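You operate a simulated robot arm through the tools that you are given. There is no shell and no other tool.

Carry out the task below with a simulated two-armed robot. There is one attempt and no reset: what you move stays moved.

JOB
Put the tiny beige mould on the slide, fit the tiny follower and wind the press to LIGHT.
Fine: slide IN before winding; leave the other moulds; leave the tray tap, its swing pipe and the orange and purple followers.

Only the result counts: the job must be done as asked and must still hold three seconds after the hand-in. Knocking over, shifting, dropping, spilling or breaking anything else fails it.

ROBOT AND FRAMES
Two 7-joint arms with fingered hands on one trunk that stands fixed in place. Base frame: the origin is at the foot of the trunk, x ahead of it, y to its left, z up; the work surface is at about z = 860. Readings come in mm, degrees, newtons and seconds.
The left shoulder is at [70, 145, 1225], the right one opposite. With the tool pointing down near the work surface each hand reaches from about 360 to 780 mm from the base axis, measured 20 degrees to its own side. Payload 3.5 kg a hand.
Tool frame (each hand has its own): the origin (TCP) lies between the finger pads and is the grasp point; the fingertips stand 25 mm ahead of it; z points along the fingers, y is the line along which they close. The gripper opens to 88 mm; its body begins 29 mm behind the TCP. The gripper is a hand of 4 fingers: y runs from the thumb to the fingers, the wrist lies at [-13, -97, -162] in the tool frame, and closing takes about 1.5 s.
Orientation is told as [roll, pitch, yaw] about the base's x, y, z axes, in that order, counted from this pose: with the fingers straight down and the wrist toward the robot, the tool's x, y and z point along [0, 1, 0], [1, 0, 0] and [0, 0, -1] of the base frame.

CONTROLS
- The arms move only by the tool step_arm. It takes "left_deltas", "right_deltas" or both (then of equal length, played together; a hand with none holds still); each is a list of rows, each a list of 2 entries, a list of its own where there are three numbers: the shift along the base's x, y, z in cm, then the turn, a rotation vector about the base's x, y, z in rad. In form: [[[tx, ty, tz], [wx, wy, wz]], ...]. A call has 1 to 20 rows; each row is the pose to reach, as a shift and turn from the pose commanded when the call began. "left_jaw" and "right_jaw" are, for a hand that has rows, the gripper command, from -1 (fully open) to 1 (shut), values between in proportion, set as the call begins (left out, the last holds). Rows are played at 5 a second. More than 50 mm and 8.6 degrees between two rows, or a gripper value outside its range, and nothing of the call is played. Where a pose cannot be reached the arm comes as near as it can. A force on the tool above 40 N (or 10 N above the force at the start of the call, whichever is more), or a blocked arm, ends the call early, and 0.2 s more pass. The fingers move at their own pace (about 45 mm/s each) and stop on an object; they squeeze with about 22 N. The grip force told is the motor's: it shows also when the fingers shut on nothing. Time passes only in rows, and 0.2 s behind the last, so rows that repeat a pose let the fingers close. It gives the time, the measured TCP pose, the force on the tool (base axes), the opening and the grip force at its end, in the units of the frame above (readings bear some noise), with the torque about the TCP (base axes, N m) and any sound that the robot's microphone picked up.
- Cameras (640 x 400 px; columns grow to the right, rows downward): "scene" is now at [117.7, -51.1, 1553.1]; the picture's right is [-0.58, -0.82, -0.00], its down [-0.49, 0.35, -0.80] and it looks along [0.65, -0.46, -0.60] (base axes); focal length 253 px, centre (320, 200). "left" rides on the left gripper at [-64, -83, -98] in its tool frame; the picture's right is [-0.62, -0.37, 0.69], its down [0.71, -0.63, 0.30] and it looks along [0.32, 0.68, 0.65] (tool axes); focal length 265 px, centre (320, 200). "right" rides on the right gripper at [64, -83, -98] in its tool frame; the picture's right is [-0.62, 0.37, -0.69], its down [-0.71, -0.63, 0.30] and it looks along [-0.32, 0.68, 0.65] (tool axes); focal length 265 px, centre (320, 200). There is no depth. A picture from a camera that has moved, and an enlarged one, comes with that camera's place and axes in the base frame and with its lens. The place of the scene camera against the robot may be out by one fixed shift of up to 18 mm in any direction.
- camera(camera): a new picture of that camera. The clock stands still meanwhile.
- lift_body(by): slides the trunk up (or, below 0, down) by that many mm; the arms and the scene camera ride with it, the base frame stays. It gives what a move gives, with no picture.
- finger_targets(index, middle, ring, thumb_bend, thumb_turn, hand): sets how far each is bent, from 0 (flat) to 1 (curled in); at 0.3 the hand is open as for a grip, at 0.7 the pads meet at the TCP. One left out holds its place. A second passes; each finger stops where it meets its share of the squeeze, and holds until it gets a number again. A gripper value or a shape takes the hand back. It gives what a move gives, with no picture; readings hold the bend of each and the force on the fingers (four entries, about 0 where the hand has none), thumb and palm. thumb_turn goes from beside the hand (0) to across from the fingers (1), as for a grip.
- hand_shape(shape, hand): the hand has 4 fingers and takes this shape, open, in about a second: jaw (thumb against the fingers, like two jaws); tri (thumb and two fingers); tip (a fingertip pinch); poke (one finger out to press); point (the index stretched); flat (the hand flat); cup (the hand cupped); fist (a fist). The gripper value then closes the fingers along that shape, each until it touches; the sizes above hold for jaw. It gives what a move gives, with no picture.
- pan_tilt(pan, tilt): turns the head with the scene camera to pan (to the left, within 86 degrees either way) and tilt (down, from -29 to 69), counted from straight ahead of the robot. It gives what a move gives.
- enlarge(camera, box): a new picture of the part [left, top, right, bottom] of that camera's present view, enlarged. The clock stands still meanwhile.
- close_job(): hands the job in; it is judged then, once.

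Nothing tells you positions but the pictures and the camera data. Unless the task says otherwise, let go and move clear before handing in.

The tools are called after "Request:" by a JSON object that holds its "method" and its "body". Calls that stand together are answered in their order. step_arm: Moves the arms, as the interface text tells. Its arguments: {"type":"object","properties":{"left_deltas":{"type":"array"},"left_jaw":{"type":"number"},"right_deltas":{"type":"array"},"right_jaw":{"type":"number"}},"required":[]} The other tools are called the same way: lift_body (by) moves the trunk up or down; hand_shape (shape, hand) gives the hand a shape; finger_targets (index, middle, ring, thumb_bend, thumb_turn, hand) moves the fingers one by one; pan_tilt (pan, tilt) turns the head that bears the scene camera; camera (camera) takes a picture; enlarge (camera, box) takes an enlarged picture of a part of a camera's view; close_job () hands the job in.

At the start:

```text
time: 0.0
left_tool_pos: [485.8, -38.9, 1404.4]
left_tool_rot: [0.1, -0.1, 0.0]
left_force: [-0.8, -0.1, 0.5]
left_moment: [-0.02, -0.01, 0.01]
left_opening: 87.5
left_grasp_force: 0.1
left_shape: jaw
left_bend: [0.3, 0.3, 0.3, 0.3, 0.98]
left_finger forces: [0.1, 0.0, 0.0, 0.0, 0.0, 0.0]
right_tool_pos: [362.1, -438.0, 1387.9]
right_tool_rot: [-0.1, 0.0, 0.0]
right_force: [-0.1, -0.5, 0.7]
right_moment: [-0.05, -0.03, 0.03]
right_opening: 87.5
right_grasp_force: 0.1
right_shape: jaw
right_bend: [0.3, 0.3, 0.3, 0.3, 0.98]
right_finger forces: [0.0, 0.0, 0.1, 0.1, 0.0, 0.0]
trunk travel left (down, up): [-789.0, 51.0]
head pan, tilt (commanded): [-35.1, 36.9]
```

scene: 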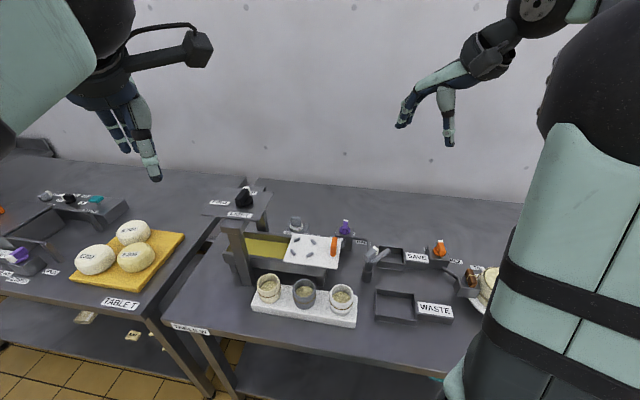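
right: 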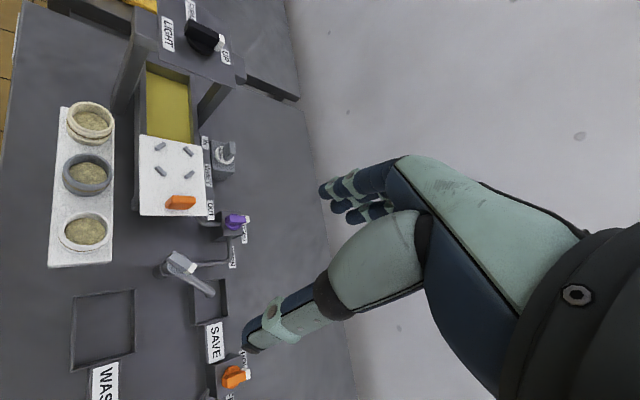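
left: 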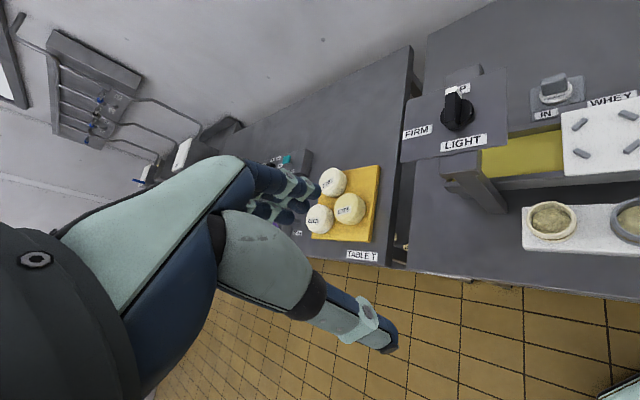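

I see a cheese press with a slide (white plate with pegs, orange handle), three moulds on a white board, a black winding knob marked UP/LIGHT/FIRM, and several followers and taps. I'll take enlarged pictures first to identify everything.

Request:
{"method": "enlarge", "body": {"camera": "scene", "box": [200, 170, 380, 340]}}

Request:
{"method": "enlarge", "body": {"camera": "scene", "box": [350, 200, 530, 340]}}

Request:
{"method": "enlarge", "body": {"camera": "right", "box": [20, 0, 320, 220]}}

Request:
{"method": "enlarge", "body": {"camera": "right", "box": [20, 180, 320, 400]}}

Request:
{"method": "enlarge", "body": {"camera": "left", "box": [380, 50, 640, 270]}}

```text
2.35 times, centred on (290, 255) of scene
camera zoom: at [117.7, -51.1, 1553.1], right [-0.58, -0.82, 0.0], down [-0.49, 0.35, -0.8], along [0.65, -0.46, -0.6], focal length 596 px, centre (391, 71)
```

zoom: 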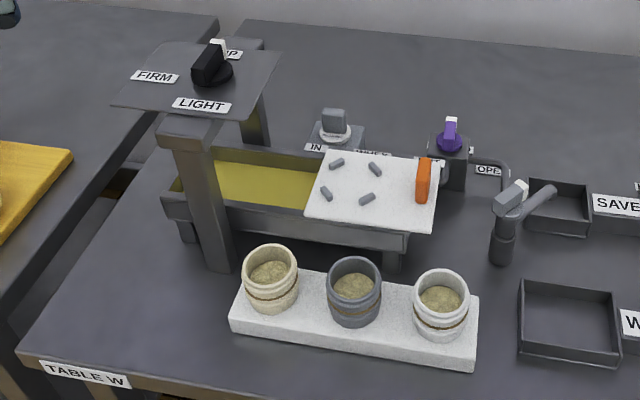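

```text
2.86 times, centred on (440, 270) of scene
camera zoom: at [117.7, -51.1, 1553.1], right [-0.58, -0.82, 0.0], down [-0.49, 0.35, -0.8], along [0.65, -0.46, -0.6], focal length 723 px, centre (-23, 0)
```

zoom: 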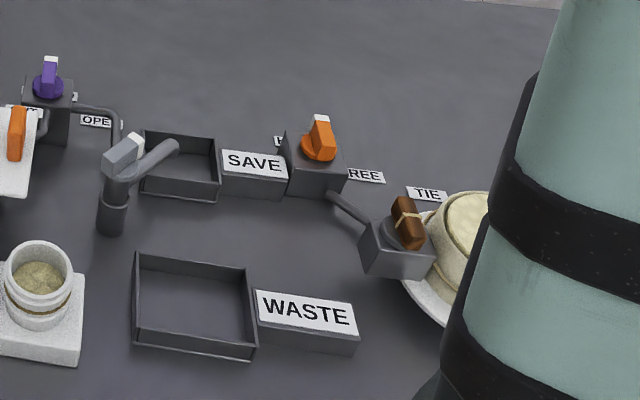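

```text
1.82 times, centred on (170, 110) of right
camera zoom: at [278.4, -372.6, 1487.0], right [0.37, -0.62, 0.69], down [-0.63, -0.71, -0.3], along [0.68, -0.32, -0.65], focal length 483 px, centre (593, 364)
```

zoom: 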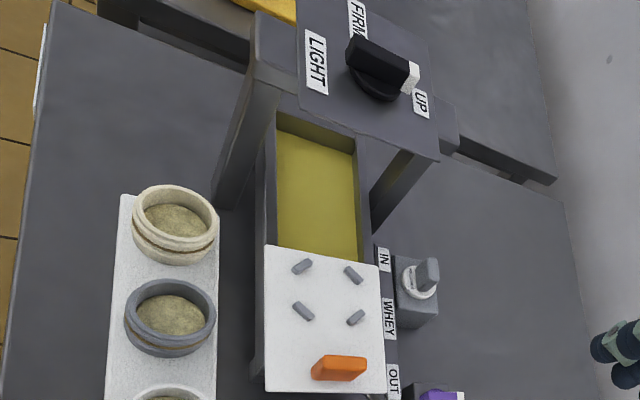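

```text
1.82 times, centred on (170, 290) of right
camera zoom: at [278.4, -372.6, 1487.0], right [0.37, -0.62, 0.69], down [-0.63, -0.71, -0.3], along [0.68, -0.32, -0.65], focal length 483 px, centre (593, 36)
```

zoom: 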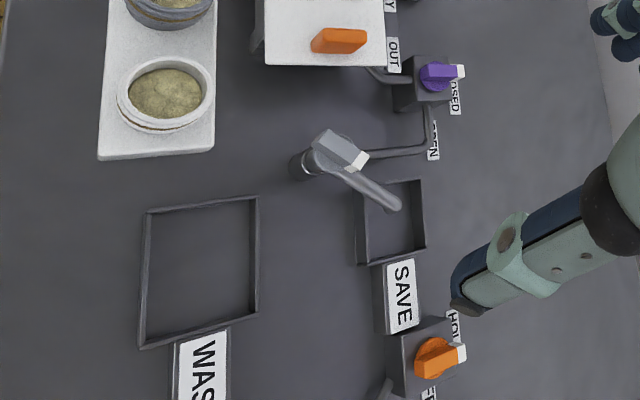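

```text
1.82 times, centred on (510, 160) of left
camera zoom: at [401.0, -102.9, 1503.3], right [-0.37, -0.62, -0.69], down [-0.63, 0.71, -0.3], along [0.68, 0.32, -0.65], focal length 483 px, centre (-26, 273)
```

zoom: 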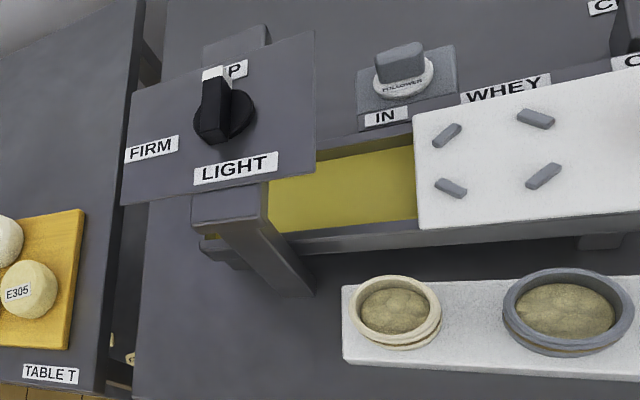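

The target seems to be the beige mould at the left end of the white board; the follower (white disc with a grey grip, reading "FOLLOWER") sits in a stand by the IN label. I'll look round the rest of the workspace for other moulds and followers.

Request:
{"method": "pan_tilt", "body": {"pan": -65, "tilt": 45}}

Request:
{"method": "camera", "body": {"camera": "scene"}}

Request:
{"method": "pan_tilt", "body": {"pan": 20, "tilt": 45}}

Request:
{"method": "camera", "body": {"camera": "scene"}}

Request:
{"method": "pan_tilt", "body": {"pan": -30, "tilt": 55}}

Request:
{"method": "camera", "body": {"camera": "scene"}}

```text
time: 0.9
left_tool_pos: [484.9, -40.6, 1405.1]
left_tool_rot: [0.0, 0.0, 0.1]
left_force: [0.0, -0.9, 0.0]
left_moment: [0.0, -0.01, -0.03]
left_opening: 87.6
left_grasp_force: 0.0
left_shape: jaw
left_bend: [0.3, 0.3, 0.3, 0.3, 0.98]
left_finger forces: [0.0, 0.0, 0.0, 0.0, 0.0, 0.1]
right_tool_pos: [362.1, -437.8, 1387.4]
right_tool_rot: [0.0, 0.0, 0.0]
right_force: [-0.4, -0.7, 0.1]
right_moment: [-0.03, -0.01, -0.02]
right_opening: 87.7
right_grasp_force: 0.1
right_shape: jaw
right_bend: [0.3, 0.3, 0.3, 0.3, 0.98]
right_finger forces: [0.1, 0.0, 0.1, 0.0, 0.1, 0.1]
trunk travel left (down, up): [-789.0, 51.0]
head pan, tilt (commanded): [-65.0, 45.0]
```

```text
taken
camera scene: at [81.1, -74.5, 1541.2], right [-0.91, -0.42, 0.0], down [-0.3, 0.64, -0.71], along [0.3, -0.64, -0.71], focal length 253 px, centre (320, 200)
```

scene: 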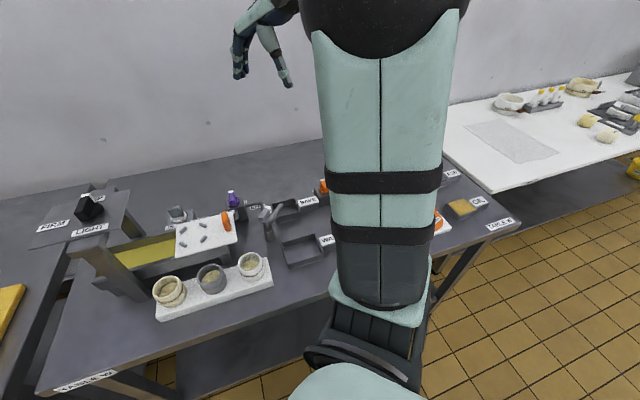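

```text
time: 2.5
left_tool_pos: [484.9, -39.6, 1404.9]
left_tool_rot: [0.0, 0.1, 0.0]
left_force: [-0.7, 0.6, -0.7]
left_moment: [-0.01, -0.03, 0.01]
left_opening: 87.6
left_grasp_force: 0.1
left_shape: jaw
left_bend: [0.3, 0.3, 0.3, 0.3, 0.98]
left_finger forces: [0.0, 0.0, 0.0, 0.0, 0.0, 0.0]
right_tool_pos: [363.0, -436.8, 1388.4]
right_tool_rot: [0.0, 0.0, 0.1]
right_force: [0.1, 0.3, 0.1]
right_moment: [0.01, -0.02, -0.02]
right_opening: 87.7
right_grasp_force: 0.0
right_shape: jaw
right_bend: [0.3, 0.3, 0.3, 0.3, 0.98]
right_finger forces: [0.0, 0.2, 0.1, 0.0, 0.0, 0.0]
trunk travel left (down, up): [-789.0, 51.0]
head pan, tilt (commanded): [20.0, 45.0]
```

```text
taken
camera scene: at [123.0, 26.8, 1541.1], right [0.34, -0.94, 0.0], down [-0.66, -0.24, -0.71], along [0.66, 0.24, -0.71], focal length 253 px, centre (320, 200)
```

scene: 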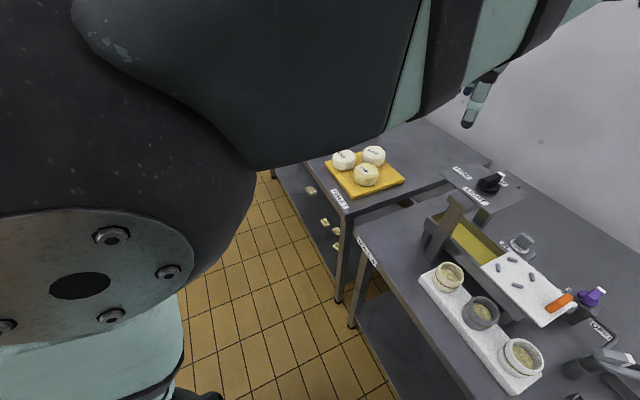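

```text
time: 3.7
left_tool_pos: [485.6, -39.5, 1405.2]
left_tool_rot: [0.0, 0.0, 0.0]
left_force: [-0.5, 0.3, -0.3]
left_moment: [0.01, 0.02, -0.02]
left_opening: 87.6
left_grasp_force: 0.0
left_shape: jaw
left_bend: [0.3, 0.3, 0.3, 0.3, 0.98]
left_finger forces: [0.0, 0.0, 0.0, 0.1, 0.0, 0.1]
right_tool_pos: [362.2, -437.4, 1388.2]
right_tool_rot: [0.0, 0.1, 0.0]
right_force: [-0.5, -1.2, -0.1]
right_moment: [0.02, 0.01, -0.01]
right_opening: 87.7
right_grasp_force: 0.0
right_shape: jaw
right_bend: [0.3, 0.3, 0.3, 0.3, 0.98]
right_finger forces: [0.0, 0.0, 0.1, 0.1, 0.1, 0.0]
trunk travel left (down, up): [-789.0, 51.0]
head pan, tilt (commanded): [-30.0, 55.0]
```

```text
taken
camera scene: at [109.1, -36.9, 1527.7], right [-0.5, -0.87, 0.0], down [-0.71, 0.41, -0.57], along [0.5, -0.29, -0.82], focal length 253 px, centre (320, 200)
```

scene: 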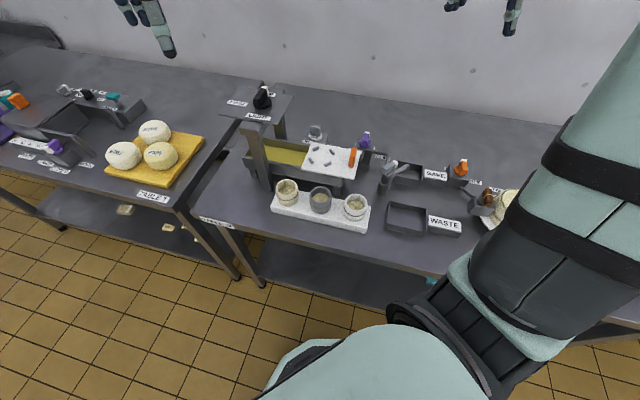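

Table W stands about 40 degrees to the robot's right, and the moulds and press are on it. I'll enlarge the left-hand table and the press area from this view to be sure which follower is meant.

Request:
{"method": "enlarge", "body": {"camera": "scene", "box": [0, 60, 220, 220]}}

Request:
{"method": "enlarge", "body": {"camera": "scene", "box": [220, 70, 380, 240]}}

Request:
{"method": "enlarge", "body": {"camera": "scene", "box": [360, 130, 540, 250]}}

```text
2.50 times, centred on (110, 140) of scene
camera zoom: at [109.1, -36.9, 1527.7], right [-0.5, -0.87, 0.0], down [-0.71, 0.41, -0.57], along [0.5, -0.29, -0.82], focal length 633 px, centre (845, 350)
```

zoom: 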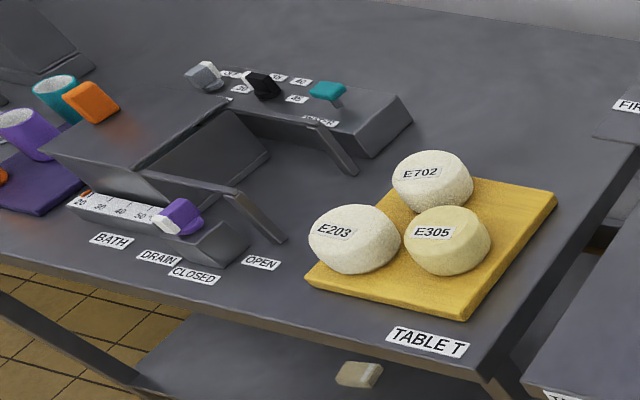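

```text
2.35 times, centred on (300, 155) of scene
camera zoom: at [109.1, -36.9, 1527.7], right [-0.5, -0.87, 0.0], down [-0.71, 0.41, -0.57], along [0.5, -0.29, -0.82], focal length 596 px, centre (367, 306)
```

zoom: 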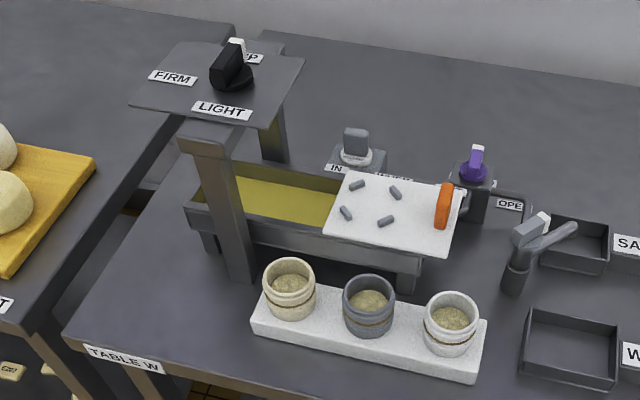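

```text
3.33 times, centred on (450, 190) of scene
camera zoom: at [109.1, -36.9, 1527.7], right [-0.5, -0.87, 0.0], down [-0.71, 0.41, -0.57], along [0.5, -0.29, -0.82], focal length 844 px, centre (-113, 233)
```

zoom: 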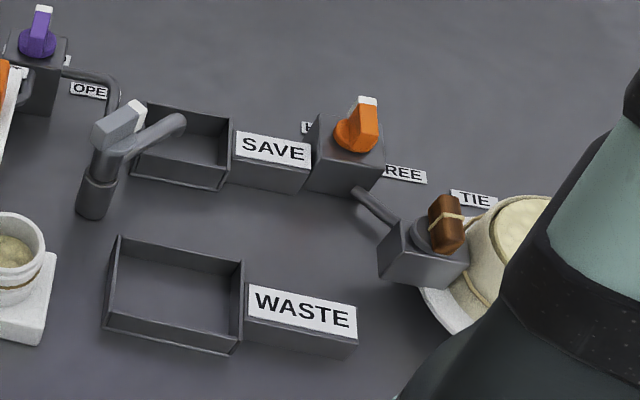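

The follower I need is the one on the stand beside IN, and it is the only one at the press. I'll bring the right hand over the table in table-aligned orientation (yaw about -42°) to see the moulds and press up close.

Request:
{"method": "step_arm", "body": {"right_deltas": [[[1.3, 2.0, -1.5], [0, 0, -0.09]], [[2.6, 4.0, -3.0], [0, 0, -0.18]], [[3.9, 6.0, -4.5], [0, 0, -0.27]], [[5.2, 8.0, -6.0], [0, 0, -0.36]], [[6.5, 10.0, -7.5], [0, 0, -0.45]], [[7.8, 12.0, -9.0], [0, 0, -0.54]], [[9.1, 14.0, -10.5], [0, 0, -0.63]], [[10.4, 16.0, -12.0], [0, 0, -0.733]], [[11.0, 18.0, -14.0], [0, 0, -0.733]]]}}

Request:
{"method": "camera", "body": {"camera": "right"}}

Request:
{"method": "camera", "body": {"camera": "scene"}}

```text
time: 5.7
left_tool_pos: [485.3, -39.0, 1404.8]
left_tool_rot: [0.1, 0.1, 0.0]
left_force: [0.1, 1.0, 1.0]
left_moment: [-0.01, 0.02, -0.01]
left_opening: 87.5
left_grasp_force: 0.1
left_shape: jaw
left_bend: [0.3, 0.3, 0.3, 0.3, 0.98]
left_finger forces: [0.0, 0.0, 0.1, 0.0, 0.1, 0.1]
right_tool_pos: [490.0, -263.9, 1242.5]
right_tool_rot: [0.6, 0.5, -42.4]
right_force: [0.8, -0.2, -0.5]
right_moment: [-0.02, 0.01, 0.0]
right_opening: 87.6
right_grasp_force: 0.0
right_shape: jaw
right_bend: [0.3, 0.3, 0.3, 0.3, 0.98]
right_finger forces: [0.0, 0.1, 0.1, 0.0, 0.0, 0.0]
right hand out of reach, approached as far as the arm can: row 5, 6, 7, 8, 9
trunk travel left (down, up): [-789.0, 51.0]
head pan, tilt (commanded): [-30.0, 55.0]
```

```text
taken
camera right: at [471.8, -161.1, 1342.3], right [-0.15, -0.72, 0.68], down [-0.95, -0.1, -0.31], along [0.28, -0.69, -0.66], focal length 265 px, centre (320, 200)
```

right: 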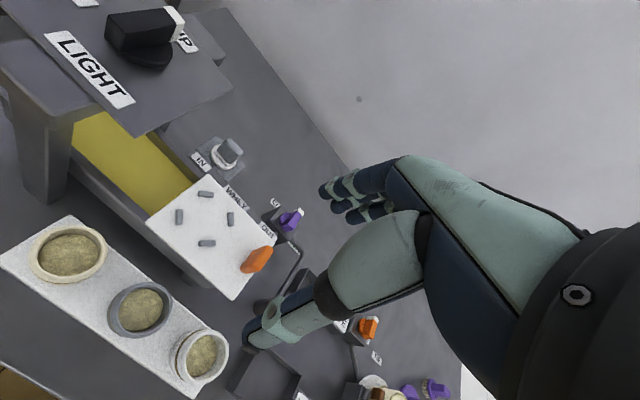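

```text
taken
camera scene: at [109.4, -36.5, 1527.7], right [-0.5, -0.87, 0.0], down [-0.71, 0.41, -0.57], along [0.5, -0.29, -0.82], focal length 253 px, centre (320, 200)
```

scene: 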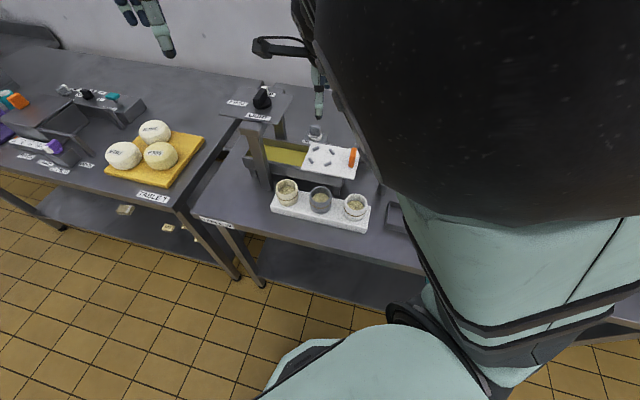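

The mould is about at (538,-170), the slide's pegs about (580,-313) and the knob about (682,-198,1132), with the table's axes at 45° to the base. Next I bring the right hand lower, over the beige mould, for a precise look.

Request:
{"method": "step_arm", "body": {"right_deltas": [[[1.0, 1.5, -3.0], [0, 0, -0.01]], [[2.0, 3.0, -6.0], [0, 0, -0.02]], [[3.0, 5.0, -9.0], [0, 0, -0.03]], [[4.0, 7.0, -12.0], [0, 0, -0.045]], [[4.7, 9.0, -14.5], [0, 0, -0.045]]]}}

Request:
{"method": "camera", "body": {"camera": "right"}}

Request:
{"method": "camera", "body": {"camera": "left"}}

```text
time: 6.9
left_tool_pos: [486.2, -38.2, 1404.5]
left_tool_rot: [-0.1, 0.2, -0.1]
left_force: [-0.1, -0.4, 0.9]
left_moment: [0.02, 0.01, -0.02]
left_opening: 87.7
left_grasp_force: 0.1
left_shape: jaw
left_bend: [0.3, 0.3, 0.3, 0.3, 0.98]
left_finger forces: [0.1, 0.0, 0.0, 0.0, 0.0, 0.0]
right_tool_pos: [541.0, -177.3, 1109.3]
right_tool_rot: [3.1, 1.2, -46.0]
right_force: [0.1, 0.8, 0.4]
right_moment: [0.02, -0.01, -0.02]
right_opening: 87.7
right_grasp_force: 0.1
right_shape: jaw
right_bend: [0.3, 0.3, 0.3, 0.3, 0.98]
right_finger forces: [0.0, 0.0, 0.0, 0.0, 0.1, 0.1]
trunk travel left (down, up): [-789.0, 51.0]
head pan, tilt (commanded): [-30.0, 55.0]
```

```text
taken
camera right: at [526.2, -76.3, 1213.8], right [-0.21, -0.73, 0.65], down [-0.94, -0.03, -0.33], along [0.26, -0.68, -0.68], focal length 265 px, centre (320, 200)
```

right: 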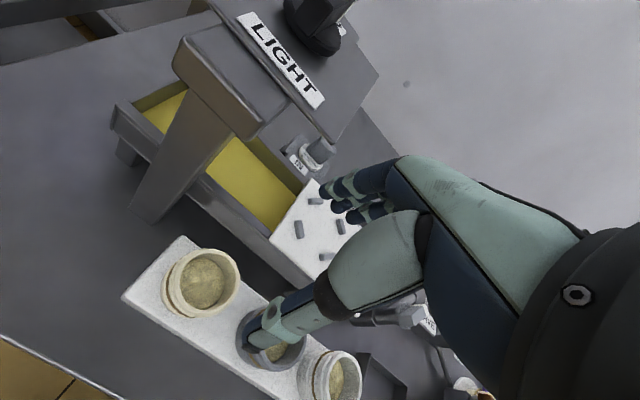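

```text
taken
camera left: at [402.6, -102.4, 1502.8], right [-0.37, -0.62, -0.69], down [-0.63, 0.71, -0.3], along [0.68, 0.32, -0.66], focal length 265 px, centre (320, 200)
```

left: 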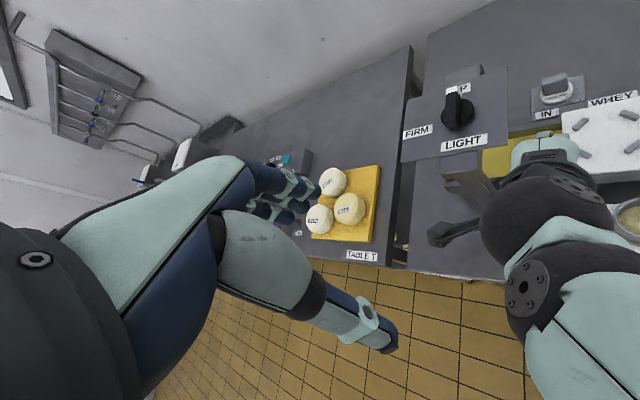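

The right hand is now above the mould, with a small 3° tilt to take out. I'll zoom in on the mould to measure it accurately.

Request:
{"method": "enlarge", "body": {"camera": "right", "box": [110, 200, 370, 400]}}

Request:
{"method": "step_arm", "body": {"right_deltas": [[[0, 0, 0], [-0.0527, 0.0244, 0.0]], [[-0.1, 0.6, -2], [-0.0527, 0.0244, 0.017]]]}}

Request:
{"method": "enlarge", "body": {"camera": "right", "box": [110, 200, 370, 400]}}

```text
2.00 times, centred on (240, 300) of right
camera zoom: at [526.2, -76.3, 1213.8], right [-0.21, -0.73, 0.65], down [-0.94, -0.03, -0.33], along [0.26, -0.68, -0.68], focal length 531 px, centre (480, 0)
```

zoom: 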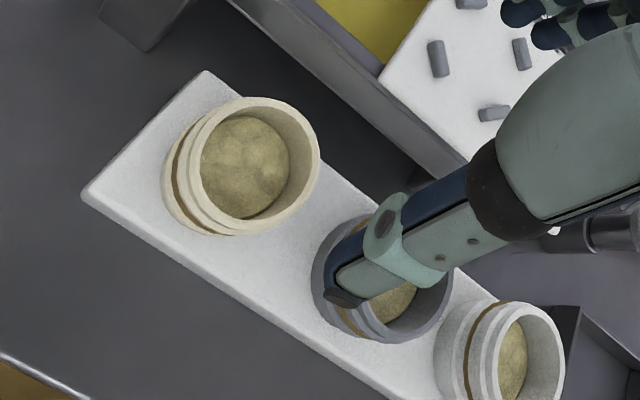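

```text
time: 7.5
left_tool_pos: [486.0, -39.7, 1403.7]
left_tool_rot: [0.1, 0.1, -0.1]
left_force: [-0.8, 0.9, 0.7]
left_moment: [0.0, 0.06, 0.02]
left_opening: 87.5
left_grasp_force: 0.0
left_shape: jaw
left_bend: [0.3, 0.3, 0.3, 0.3, 0.98]
left_finger forces: [0.0, 0.0, 0.0, 0.1, 0.0, 0.0]
right_tool_pos: [539.2, -174.9, 1089.4]
right_tool_rot: [0.1, 0.7, -45.8]
right_force: [0.0, 1.0, 0.0]
right_moment: [0.02, 0.04, 0.01]
right_opening: 87.8
right_grasp_force: 0.1
right_shape: jaw
right_bend: [0.3, 0.3, 0.3, 0.3, 0.98]
right_finger forces: [0.0, 0.0, 0.1, 0.0, 0.0, 0.1]
trunk travel left (down, up): [-789.0, 51.0]
head pan, tilt (commanded): [-30.0, 55.0]
```

```text
2.00 times, centred on (240, 300) of right
camera zoom: at [528.0, -70.1, 1189.4], right [-0.18, -0.7, 0.69], down [-0.95, -0.05, -0.3], along [0.24, -0.71, -0.66], focal length 531 px, centre (480, 0)
```

zoom: 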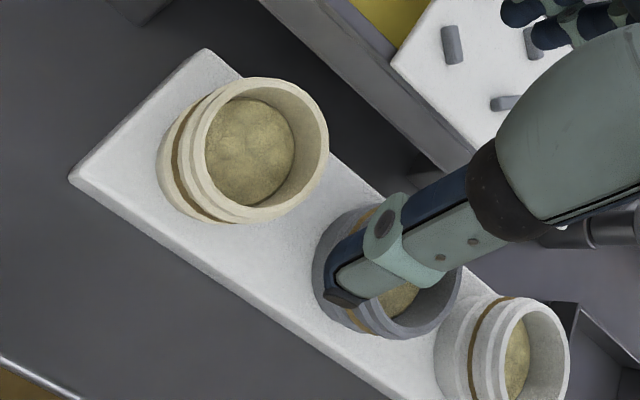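

The mould's rim is about 61 mm wide, centred near (539.5,-173) with its top near z=950, so the hand is already almost centred on it. I'll descend part-way and look again.

Request:
{"method": "step_arm", "body": {"right_deltas": [[[0, 0.1, -4], [-0.01, -0.007, 0.01]], [[0.0, 0.1, -8], [-0.01, -0.007, 0.01]], [[0.0, 0.1, -11], [-0.01, -0.007, 0.01]]], "right_jaw": -1}}

Request:
{"method": "camera", "body": {"camera": "right"}}

Request:
{"method": "enlarge", "body": {"camera": "scene", "box": [200, 70, 400, 250]}}

Request:
{"method": "enlarge", "body": {"camera": "left", "box": [400, 50, 640, 250]}}

```text
time: 8.3
left_tool_pos: [484.3, -39.3, 1405.8]
left_tool_rot: [0.0, 0.0, 0.0]
left_force: [0.8, -0.2, 0.1]
left_moment: [0.02, 0.01, 0.0]
left_opening: 87.6
left_grasp_force: 0.0
left_shape: jaw
left_bend: [0.3, 0.3, 0.3, 0.3, 0.98]
left_finger forces: [0.1, 0.0, 0.1, 0.0, 0.1, 0.1]
right_tool_pos: [535.1, -168.6, 968.0]
right_tool_rot: [-3.2, -1.6, -43.4]
right_force: [0.1, 1.1, 1.1]
right_moment: [0.02, 0.0, 0.02]
right_opening: 87.7
right_grasp_force: 0.0
right_shape: jaw
right_bend: [0.3, 0.3, 0.3, 0.3, 0.98]
right_finger forces: [0.1, 0.0, 0.0, 0.0, 0.1, 0.0]
trunk travel left (down, up): [-789.0, 51.0]
head pan, tilt (commanded): [-30.0, 55.0]
```

```text
taken
camera right: at [520.9, -58.3, 1060.6], right [-0.15, -0.66, 0.74], down [-0.95, -0.1, -0.28], along [0.26, -0.74, -0.62], focal length 265 px, centre (320, 200)
```

right: 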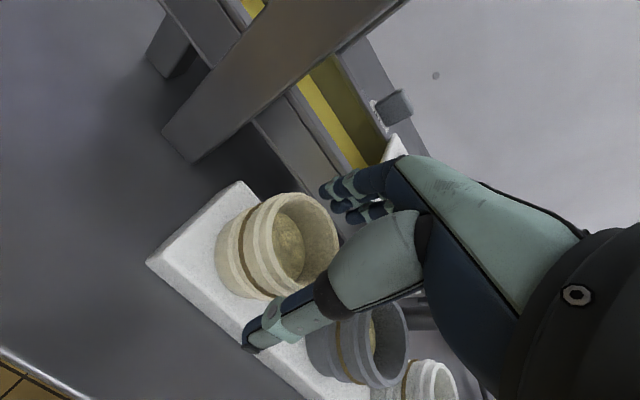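

```text
2.22 times, centred on (300, 160) of scene
camera zoom: at [109.3, -36.5, 1527.8], right [-0.5, -0.87, 0.0], down [-0.71, 0.41, -0.57], along [0.5, -0.29, -0.82], focal length 562 px, centre (364, 289)
```

zoom: 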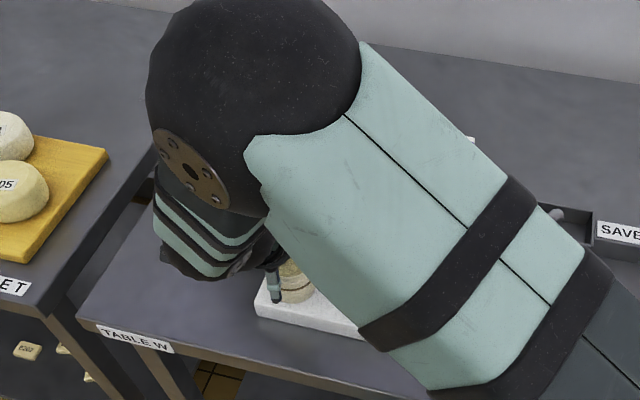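

```text
2.00 times, centred on (520, 150) of left
camera zoom: at [401.3, -102.2, 1503.3], right [-0.37, -0.62, -0.69], down [-0.63, 0.71, -0.3], along [0.68, 0.32, -0.65], focal length 531 px, centre (-80, 300)
```

zoom: 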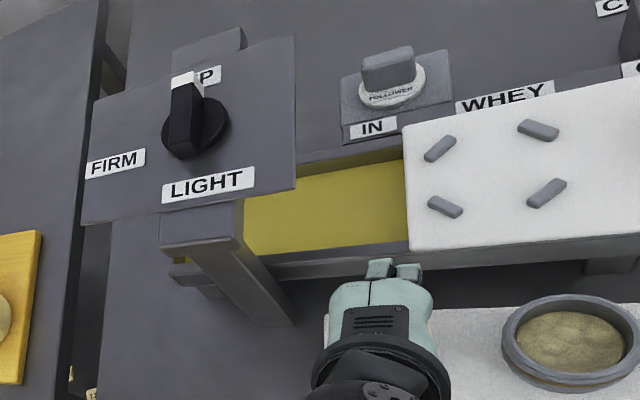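

The hand now shows a small opposite tilt, so part of the earlier reading was likely the arm still settling. I'll hold still for a moment and read the pose again.

Request:
{"method": "step_arm", "body": {"right_deltas": [[[0, 0, 0], [0, 0, 0]], [[0, 0, 0], [0, 0, 0]], [[0, 0, 0], [0, 0, 0]]]}}

```text
time: 9.1
left_tool_pos: [485.1, -38.9, 1404.3]
left_tool_rot: [0.0, 0.0, 0.0]
left_force: [-1.1, -0.7, -0.8]
left_moment: [0.0, -0.01, 0.01]
left_opening: 87.7
left_grasp_force: 0.0
left_shape: jaw
left_bend: [0.3, 0.3, 0.3, 0.3, 0.98]
left_finger forces: [0.1, 0.1, 0.0, 0.0, 0.1, 0.1]
right_tool_pos: [534.4, -168.4, 968.3]
right_tool_rot: [-3.2, -1.5, -43.5]
right_force: [0.2, -0.4, -0.7]
right_moment: [0.01, -0.01, 0.0]
right_opening: 87.9
right_grasp_force: 0.1
right_shape: jaw
right_bend: [0.3, 0.3, 0.3, 0.3, 0.98]
right_finger forces: [0.0, 0.1, 0.0, 0.0, 0.0, 0.0]
trunk travel left (down, up): [-789.0, 51.0]
head pan, tilt (commanded): [-30.0, 55.0]
```

The arm is steady and simply needs a tilt correction. I'll level it, centre it on the mould at (540,-172.5) and descend to grasp height z≈930.

Request:
{"method": "step_arm", "body": {"right_deltas": [[[0.55, -0.4, 0], [0.0585, -0.0194, -0.026]], [[0.55, -0.4, 0], [0.0585, -0.0194, -0.026]], [[0.55, -0.4, -1.3], [0.0585, -0.0194, -0.026]], [[0.55, -0.4, -2.6], [0.0585, -0.0194, -0.026]], [[0.55, -0.4, -3.6], [0.0585, -0.0194, -0.026]]]}}

Request:
{"method": "camera", "body": {"camera": "right"}}

```text
time: 10.3
left_tool_pos: [485.3, -40.4, 1405.1]
left_tool_rot: [0.0, -0.1, -0.1]
left_force: [-0.4, 0.2, 0.5]
left_moment: [0.03, 0.0, -0.01]
left_opening: 87.6
left_grasp_force: 0.0
left_shape: jaw
left_bend: [0.3, 0.3, 0.3, 0.3, 0.98]
left_finger forces: [0.1, 0.0, 0.0, 0.0, 0.1, 0.0]
right_tool_pos: [540.6, -170.9, 933.4]
right_tool_rot: [-0.1, -0.3, -44.6]
right_force: [0.1, -1.1, 1.0]
right_moment: [-0.01, -0.01, -0.02]
right_opening: 87.7
right_grasp_force: 0.1
right_shape: jaw
right_bend: [0.3, 0.3, 0.3, 0.3, 0.98]
right_finger forces: [0.8, 0.0, 0.0, 0.1, 0.6, 0.0]
trunk travel left (down, up): [-789.0, 51.0]
head pan, tilt (commanded): [-30.0, 55.0]
```

```text
taken
camera right: at [525.6, -65.5, 1030.1], right [-0.17, -0.7, 0.7], down [-0.95, -0.07, -0.31], along [0.26, -0.71, -0.65], focal length 265 px, centre (320, 200)
```

right: 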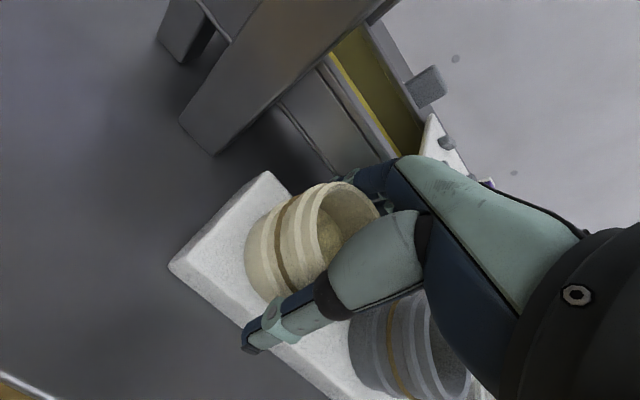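

The fingers report a faint touch (under 1 N). I'll zoom in to see how the mould sits between thumb and fingers before closing.

Request:
{"method": "enlarge", "body": {"camera": "right", "box": [160, 110, 480, 360]}}

Request:
{"method": "enlarge", "body": {"camera": "left", "box": [440, 100, 640, 270]}}

Request:
{"method": "enlarge", "body": {"camera": "scene", "box": [240, 150, 340, 240]}}

```text
1.60 times, centred on (320, 235) of right
camera zoom: at [525.6, -65.5, 1030.1], right [-0.17, -0.7, 0.7], down [-0.95, -0.07, -0.31], along [0.26, -0.71, -0.65], focal length 425 px, centre (320, 144)
```

zoom: 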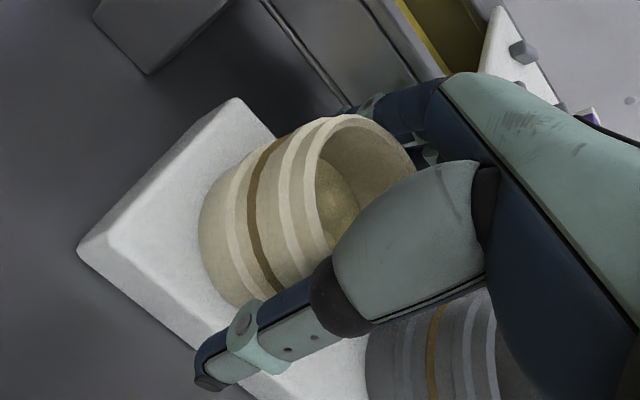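

```text
2.35 times, centred on (540, 185) of left
camera zoom: at [401.1, -102.7, 1503.3], right [-0.37, -0.62, -0.69], down [-0.63, 0.71, -0.3], along [0.68, 0.32, -0.65], focal length 624 px, centre (-198, 235)
```

zoom: 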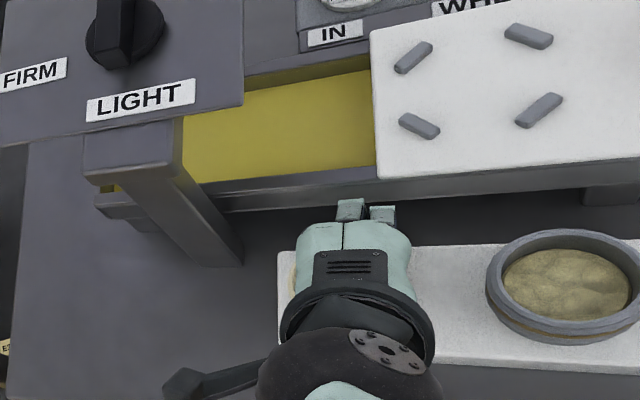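

```text
4.44 times, centred on (290, 195) of scene
camera zoom: at [109.0, -36.9, 1527.8], right [-0.5, -0.87, 0.0], down [-0.71, 0.41, -0.57], along [0.5, -0.29, -0.82], focal length 1125 px, centre (453, 222)
```

zoom: 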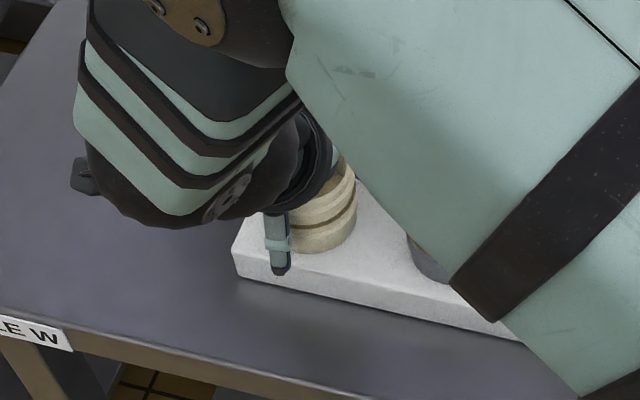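

The mould sits centred between thumb and fingers, standing on the board (top at z≈897). I'll close the hand on it now.

Request:
{"method": "step_arm", "body": {"right_deltas": [[[0, 0, 0], [0, 0, 0]], [[0, 0, 0], [0, 0, 0]], [[0, 0, 0], [0, 0, 0]], [[0, 0, 0], [0, 0, 0]], [[0, 0, 0], [0, 0, 0]], [[0, 0, 0], [0, 0, 0]], [[0, 0, 0], [0, 0, 0]], [[0, 0, 0], [0, 0, 0]], [[0, 0, 0], [0, 0, 0]]], "right_jaw": 1}}

Request:
{"method": "enlarge", "body": {"camera": "right", "box": [160, 110, 480, 360]}}

```text
time: 12.3
left_tool_pos: [485.3, -38.9, 1404.7]
left_tool_rot: [0.0, 0.0, 0.0]
left_force: [0.4, -0.2, 0.1]
left_moment: [-0.04, 0.03, -0.03]
left_opening: 87.5
left_grasp_force: 0.1
left_shape: jaw
left_bend: [0.3, 0.3, 0.3, 0.3, 0.98]
left_finger forces: [0.0, 0.0, 0.0, 0.1, 0.0, 0.0]
right_tool_pos: [540.3, -170.3, 931.7]
right_tool_rot: [-0.1, -0.3, -44.6]
right_force: [0.7, -1.1, 1.1]
right_moment: [-0.08, -0.06, 0.02]
right_opening: 59.0
right_grasp_force: 21.9
right_shape: jaw
right_bend: [0.33, 0.43, 0.42, 0.56, 0.98]
right_finger forces: [8.8, 10.9, 0.5, 0.0, 20.0, 0.0]
trunk travel left (down, up): [-789.0, 51.0]
head pan, tilt (commanded): [-30.0, 55.0]
```

```text
1.60 times, centred on (320, 235) of right
camera zoom: at [525.3, -65.5, 1029.9], right [-0.17, -0.7, 0.7], down [-0.95, -0.07, -0.31], along [0.26, -0.71, -0.65], focal length 425 px, centre (320, 144)
```

zoom: 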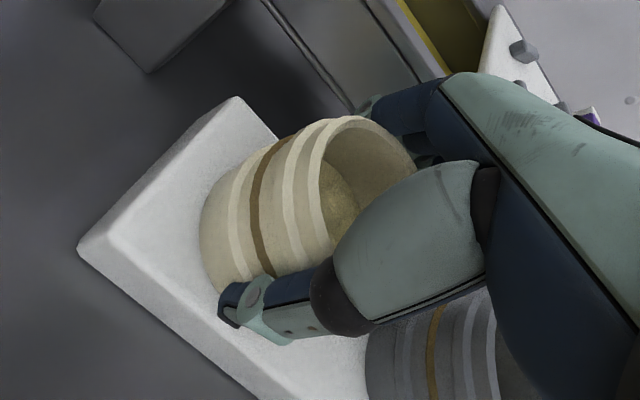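

The grip is firm: index, middle and thumb share about 20 N. I'll lift it 25 mm and check.

Request:
{"method": "step_arm", "body": {"right_deltas": [[[0, 0, 0.5], [0, 0, 0]], [[0, 0, 1.2], [0, 0, 0]], [[0, 0, 2.0], [0, 0, 0]], [[0, 0, 2.5], [0, 0, 0]]]}}

Request:
{"method": "camera", "body": {"camera": "right"}}

```text
time: 13.3
left_tool_pos: [484.4, -39.7, 1403.8]
left_tool_rot: [0.1, 0.1, 0.0]
left_force: [0.5, -0.6, 0.5]
left_moment: [0.03, 0.01, -0.01]
left_opening: 87.1
left_grasp_force: 0.0
left_shape: jaw
left_bend: [0.3, 0.3, 0.3, 0.3, 0.98]
left_finger forces: [0.0, 0.0, 0.0, 0.0, 0.1, 0.0]
right_tool_pos: [539.4, -171.1, 957.8]
right_tool_rot: [-0.1, -0.2, -44.6]
right_force: [0.0, 0.3, -1.0]
right_moment: [0.0, -0.01, -0.01]
right_opening: 58.6
right_grasp_force: 21.2
right_shape: jaw
right_bend: [0.33, 0.43, 0.42, 0.56, 0.98]
right_finger forces: [8.1, 10.7, 0.3, 0.0, 20.0, 0.0]
trunk travel left (down, up): [-789.0, 51.0]
head pan, tilt (commanded): [-30.0, 55.0]
```

```text
taken
camera right: at [524.8, -66.0, 1055.2], right [-0.17, -0.7, 0.7], down [-0.95, -0.07, -0.3], along [0.26, -0.71, -0.65], focal length 265 px, centre (320, 200)
```

right: 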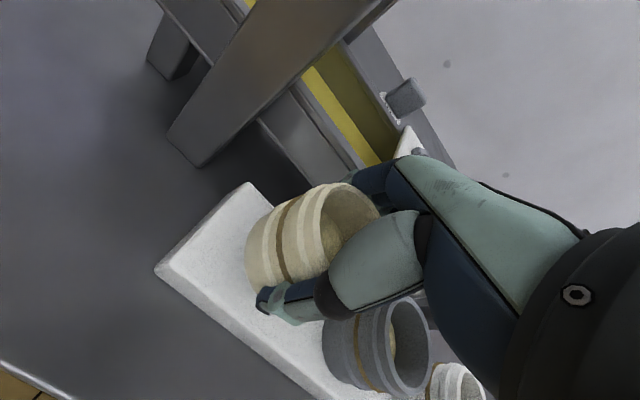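

The mould came up cleanly with the hand. I'll raise it straight to clear the slide's pegs (their tops are near z≈975) and then carry it across to the slide.

Request:
{"method": "step_arm", "body": {"right_deltas": [[[0, 0, 3], [0, 0, 0]], [[0, 0, 6], [0, 0, 0]], [[0, -1, 8.5], [0, 0, 0]], [[0.2, -4.5, 9.0], [0, 0, 0]], [[1.0, -8, 9.0], [0, 0, 0]], [[2.0, -11.5, 9.0], [0, 0, 0]], [[2.0, -11.5, 9.0], [0, 0, 0]], [[2.0, -11.5, 9.0], [0, 0, 0]]]}}

Request:
{"method": "camera", "body": {"camera": "right"}}

Request:
{"method": "camera", "body": {"camera": "left"}}

```text
time: 15.1
left_tool_pos: [484.9, -38.3, 1405.1]
left_tool_rot: [0.0, 0.0, 0.1]
left_force: [-0.1, -0.3, -0.1]
left_moment: [0.01, 0.01, -0.01]
left_opening: 87.6
left_grasp_force: 0.1
left_shape: jaw
left_bend: [0.3, 0.3, 0.3, 0.3, 0.98]
left_finger forces: [0.0, 0.1, 0.1, 0.0, 0.0, 0.0]
right_tool_pos: [559.3, -285.5, 1048.9]
right_tool_rot: [-0.1, -0.2, -44.6]
right_force: [0.0, -0.8, -1.6]
right_moment: [-0.01, 0.0, 0.02]
right_opening: 58.7
right_grasp_force: 21.7
right_shape: jaw
right_bend: [0.34, 0.43, 0.42, 0.56, 0.98]
right_finger forces: [8.1, 10.6, 0.5, 0.0, 19.7, 0.1]
trunk travel left (down, up): [-789.0, 51.0]
head pan, tilt (commanded): [-30.0, 55.0]
```

```text
taken
camera right: at [544.0, -179.9, 1147.1], right [-0.17, -0.7, 0.7], down [-0.95, -0.07, -0.31], along [0.26, -0.71, -0.65], focal length 265 px, centre (320, 200)
```

right: 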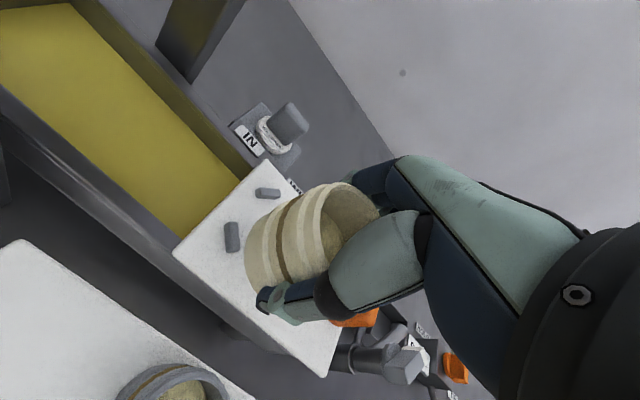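

```text
taken
camera left: at [401.2, -102.4, 1503.3], right [-0.37, -0.62, -0.69], down [-0.63, 0.71, -0.3], along [0.68, 0.32, -0.65], focal length 265 px, centre (320, 200)
```

left: 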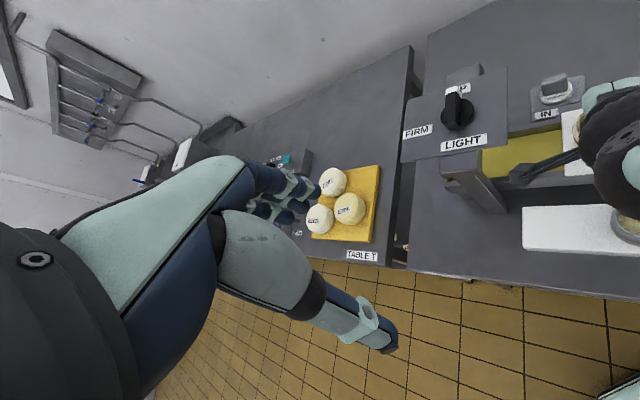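

Two of the pegs are visible beside the held mould. I'll enlarge this to line up mould and pegs precisely.

Request:
{"method": "enlarge", "body": {"camera": "right", "box": [160, 140, 400, 340]}}

Request:
{"method": "enlarge", "body": {"camera": "left", "box": [440, 40, 640, 240]}}

```text
2.00 times, centred on (280, 240) of right
camera zoom: at [544.0, -179.9, 1147.1], right [-0.17, -0.7, 0.7], down [-0.95, -0.07, -0.31], along [0.26, -0.71, -0.65], focal length 531 px, centre (400, 120)
```

zoom: 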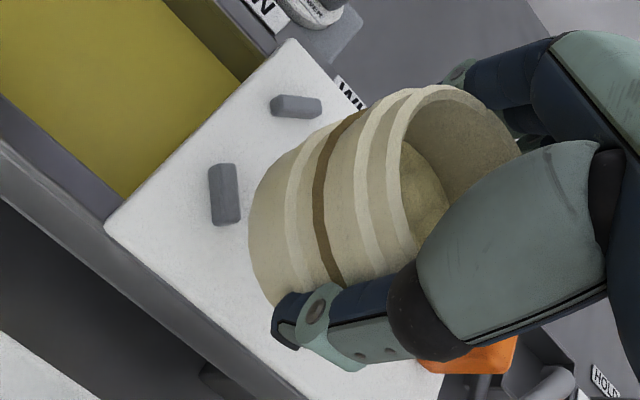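

```text
2.00 times, centred on (540, 140) of left
camera zoom: at [401.2, -102.4, 1503.3], right [-0.37, -0.62, -0.69], down [-0.63, 0.71, -0.3], along [0.68, 0.32, -0.65], focal length 531 px, centre (-120, 320)
```

zoom: 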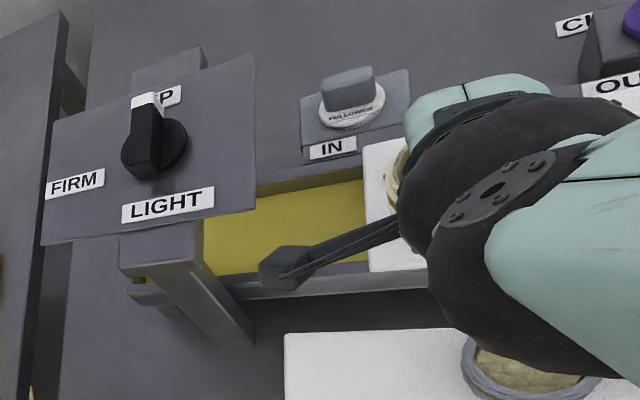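

The mould is centred in the grip (base radius about 28 mm), and the pegs are centred near (578,-308). I'll hover over that point with the base about 20 mm above the pegs and check alignment.

Request:
{"method": "step_arm", "body": {"right_deltas": [[[1.0, -1.2, 0], [0, 0, -0.003]], [[1.87, -2.25, 0], [0, 0, -0.007]], [[1.87, -2.25, -1.0], [0, 0, -0.007]], [[1.87, -2.25, -1.9], [0, 0, -0.007]], [[1.87, -2.25, -1.9], [0, 0, -0.007]]]}}

Request:
{"method": "enlarge", "body": {"camera": "right", "box": [160, 140, 400, 340]}}

Request:
{"method": "enlarge", "body": {"camera": "left", "box": [480, 60, 640, 220]}}

Request:
{"method": "camera", "body": {"camera": "scene"}}

```text
time: 16.3
left_tool_pos: [485.9, -40.0, 1404.5]
left_tool_rot: [0.0, 0.1, 0.0]
left_force: [0.4, 0.5, 1.0]
left_moment: [0.03, 0.01, -0.04]
left_opening: 87.7
left_grasp_force: 0.1
left_shape: jaw
left_bend: [0.3, 0.3, 0.3, 0.3, 0.98]
left_finger forces: [0.0, 0.0, 0.1, 0.1, 0.0, 0.1]
right_tool_pos: [579.3, -308.2, 1028.7]
right_tool_rot: [-0.2, -0.2, -44.9]
right_force: [0.9, 0.2, -0.5]
right_moment: [0.0, -0.04, 0.02]
right_opening: 58.3
right_grasp_force: 22.2
right_shape: jaw
right_bend: [0.34, 0.43, 0.42, 0.56, 0.98]
right_finger forces: [7.9, 10.7, 0.3, 0.0, 19.5, 0.0]
trunk travel left (down, up): [-789.0, 51.0]
head pan, tilt (commanded): [-30.0, 55.0]
```

```text
2.00 times, centred on (280, 240) of right
camera zoom: at [564.7, -202.9, 1126.6], right [-0.18, -0.7, 0.7], down [-0.95, -0.06, -0.31], along [0.26, -0.72, -0.65], focal length 531 px, centre (400, 120)
```

zoom: 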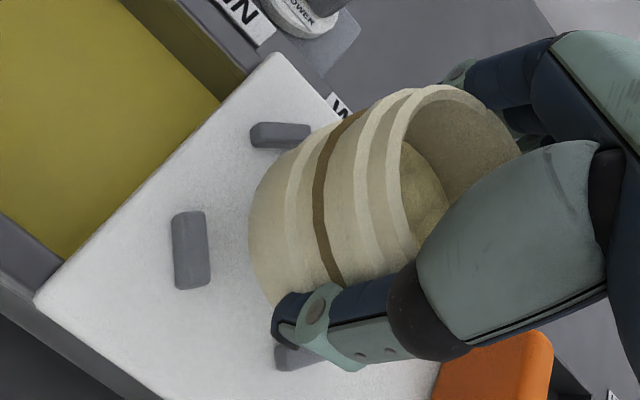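

```text
2.50 times, centred on (560, 140) of left
camera zoom: at [401.3, -103.0, 1503.2], right [-0.37, -0.62, -0.69], down [-0.63, 0.71, -0.3], along [0.68, 0.32, -0.65], focal length 664 px, centre (-280, 350)
```

zoom: 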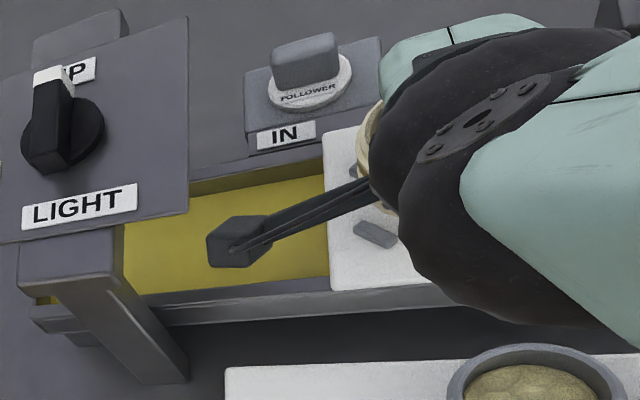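

```text
taken
camera scene: at [109.3, -37.2, 1527.7], right [-0.5, -0.87, 0.0], down [-0.71, 0.41, -0.57], along [0.5, -0.29, -0.82], focal length 253 px, centre (320, 200)
```

scene: 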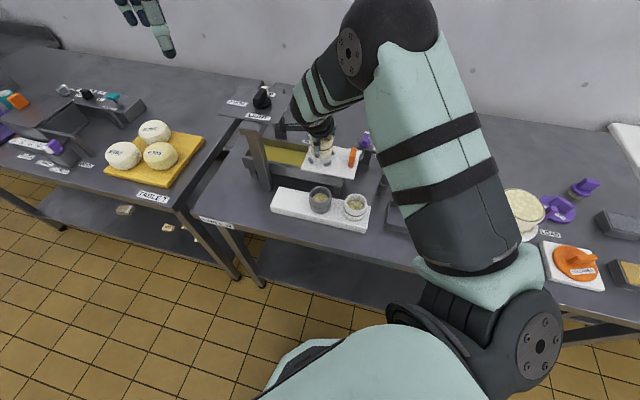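

The orange and purple followers are far off to the right, out of the way. I'll lower the mould to just above the peg tops, where the pegs and base can be compared directly.

Request:
{"method": "step_arm", "body": {"right_deltas": [[[0.08, -0.02, -0.5], [0, 0, 0]], [[0.08, -0.02, -1.2], [0, 0, 0]], [[0.08, -0.02, -1.2], [0, 0, 0]]]}}

Request:
{"method": "enlarge", "body": {"camera": "right", "box": [160, 140, 400, 340]}}

Request:
{"method": "enlarge", "body": {"camera": "scene", "box": [270, 110, 390, 190]}}

```text
time: 17.1
left_tool_pos: [485.2, -38.6, 1404.3]
left_tool_rot: [0.0, 0.1, 0.0]
left_force: [0.6, 0.3, -0.2]
left_moment: [-0.02, 0.0, 0.01]
left_opening: 87.7
left_grasp_force: 0.0
left_shape: jaw
left_bend: [0.3, 0.3, 0.3, 0.3, 0.98]
left_finger forces: [0.1, 0.1, 0.1, 0.0, 0.0, 0.0]
right_tool_pos: [579.2, -308.7, 1016.4]
right_tool_rot: [-0.1, -0.2, -45.0]
right_force: [0.2, 0.0, -1.3]
right_moment: [-0.02, 0.0, -0.03]
right_opening: 58.6
right_grasp_force: 22.1
right_shape: jaw
right_bend: [0.34, 0.43, 0.42, 0.56, 0.98]
right_finger forces: [8.0, 10.7, 0.5, 0.0, 19.6, 0.1]
trunk travel left (down, up): [-789.0, 51.0]
head pan, tilt (commanded): [-30.0, 55.0]
```

```text
2.00 times, centred on (280, 240) of right
camera zoom: at [565.0, -203.0, 1114.2], right [-0.18, -0.7, 0.7], down [-0.95, -0.06, -0.31], along [0.26, -0.72, -0.65], focal length 531 px, centre (400, 120)
```

zoom: 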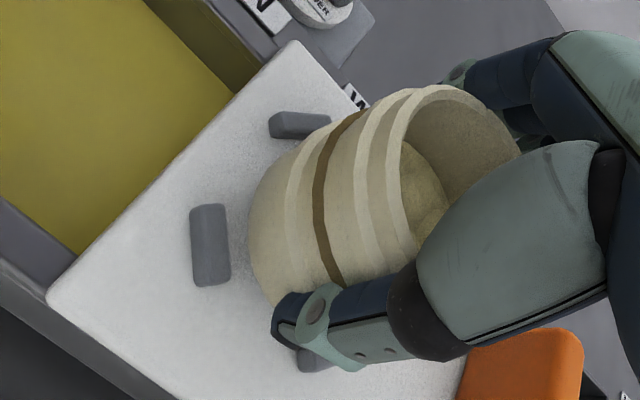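

```text
5.00 times, centred on (330, 150) of scene
camera zoom: at [109.1, -37.0, 1527.7], right [-0.5, -0.87, 0.0], down [-0.71, 0.41, -0.57], along [0.5, -0.29, -0.82], focal length 1266 px, centre (270, 450)
```

zoom: 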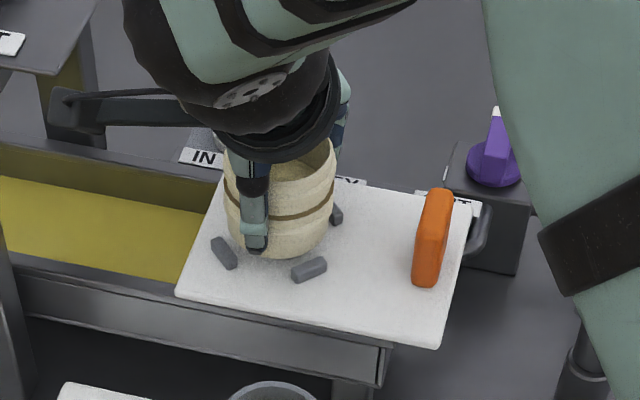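

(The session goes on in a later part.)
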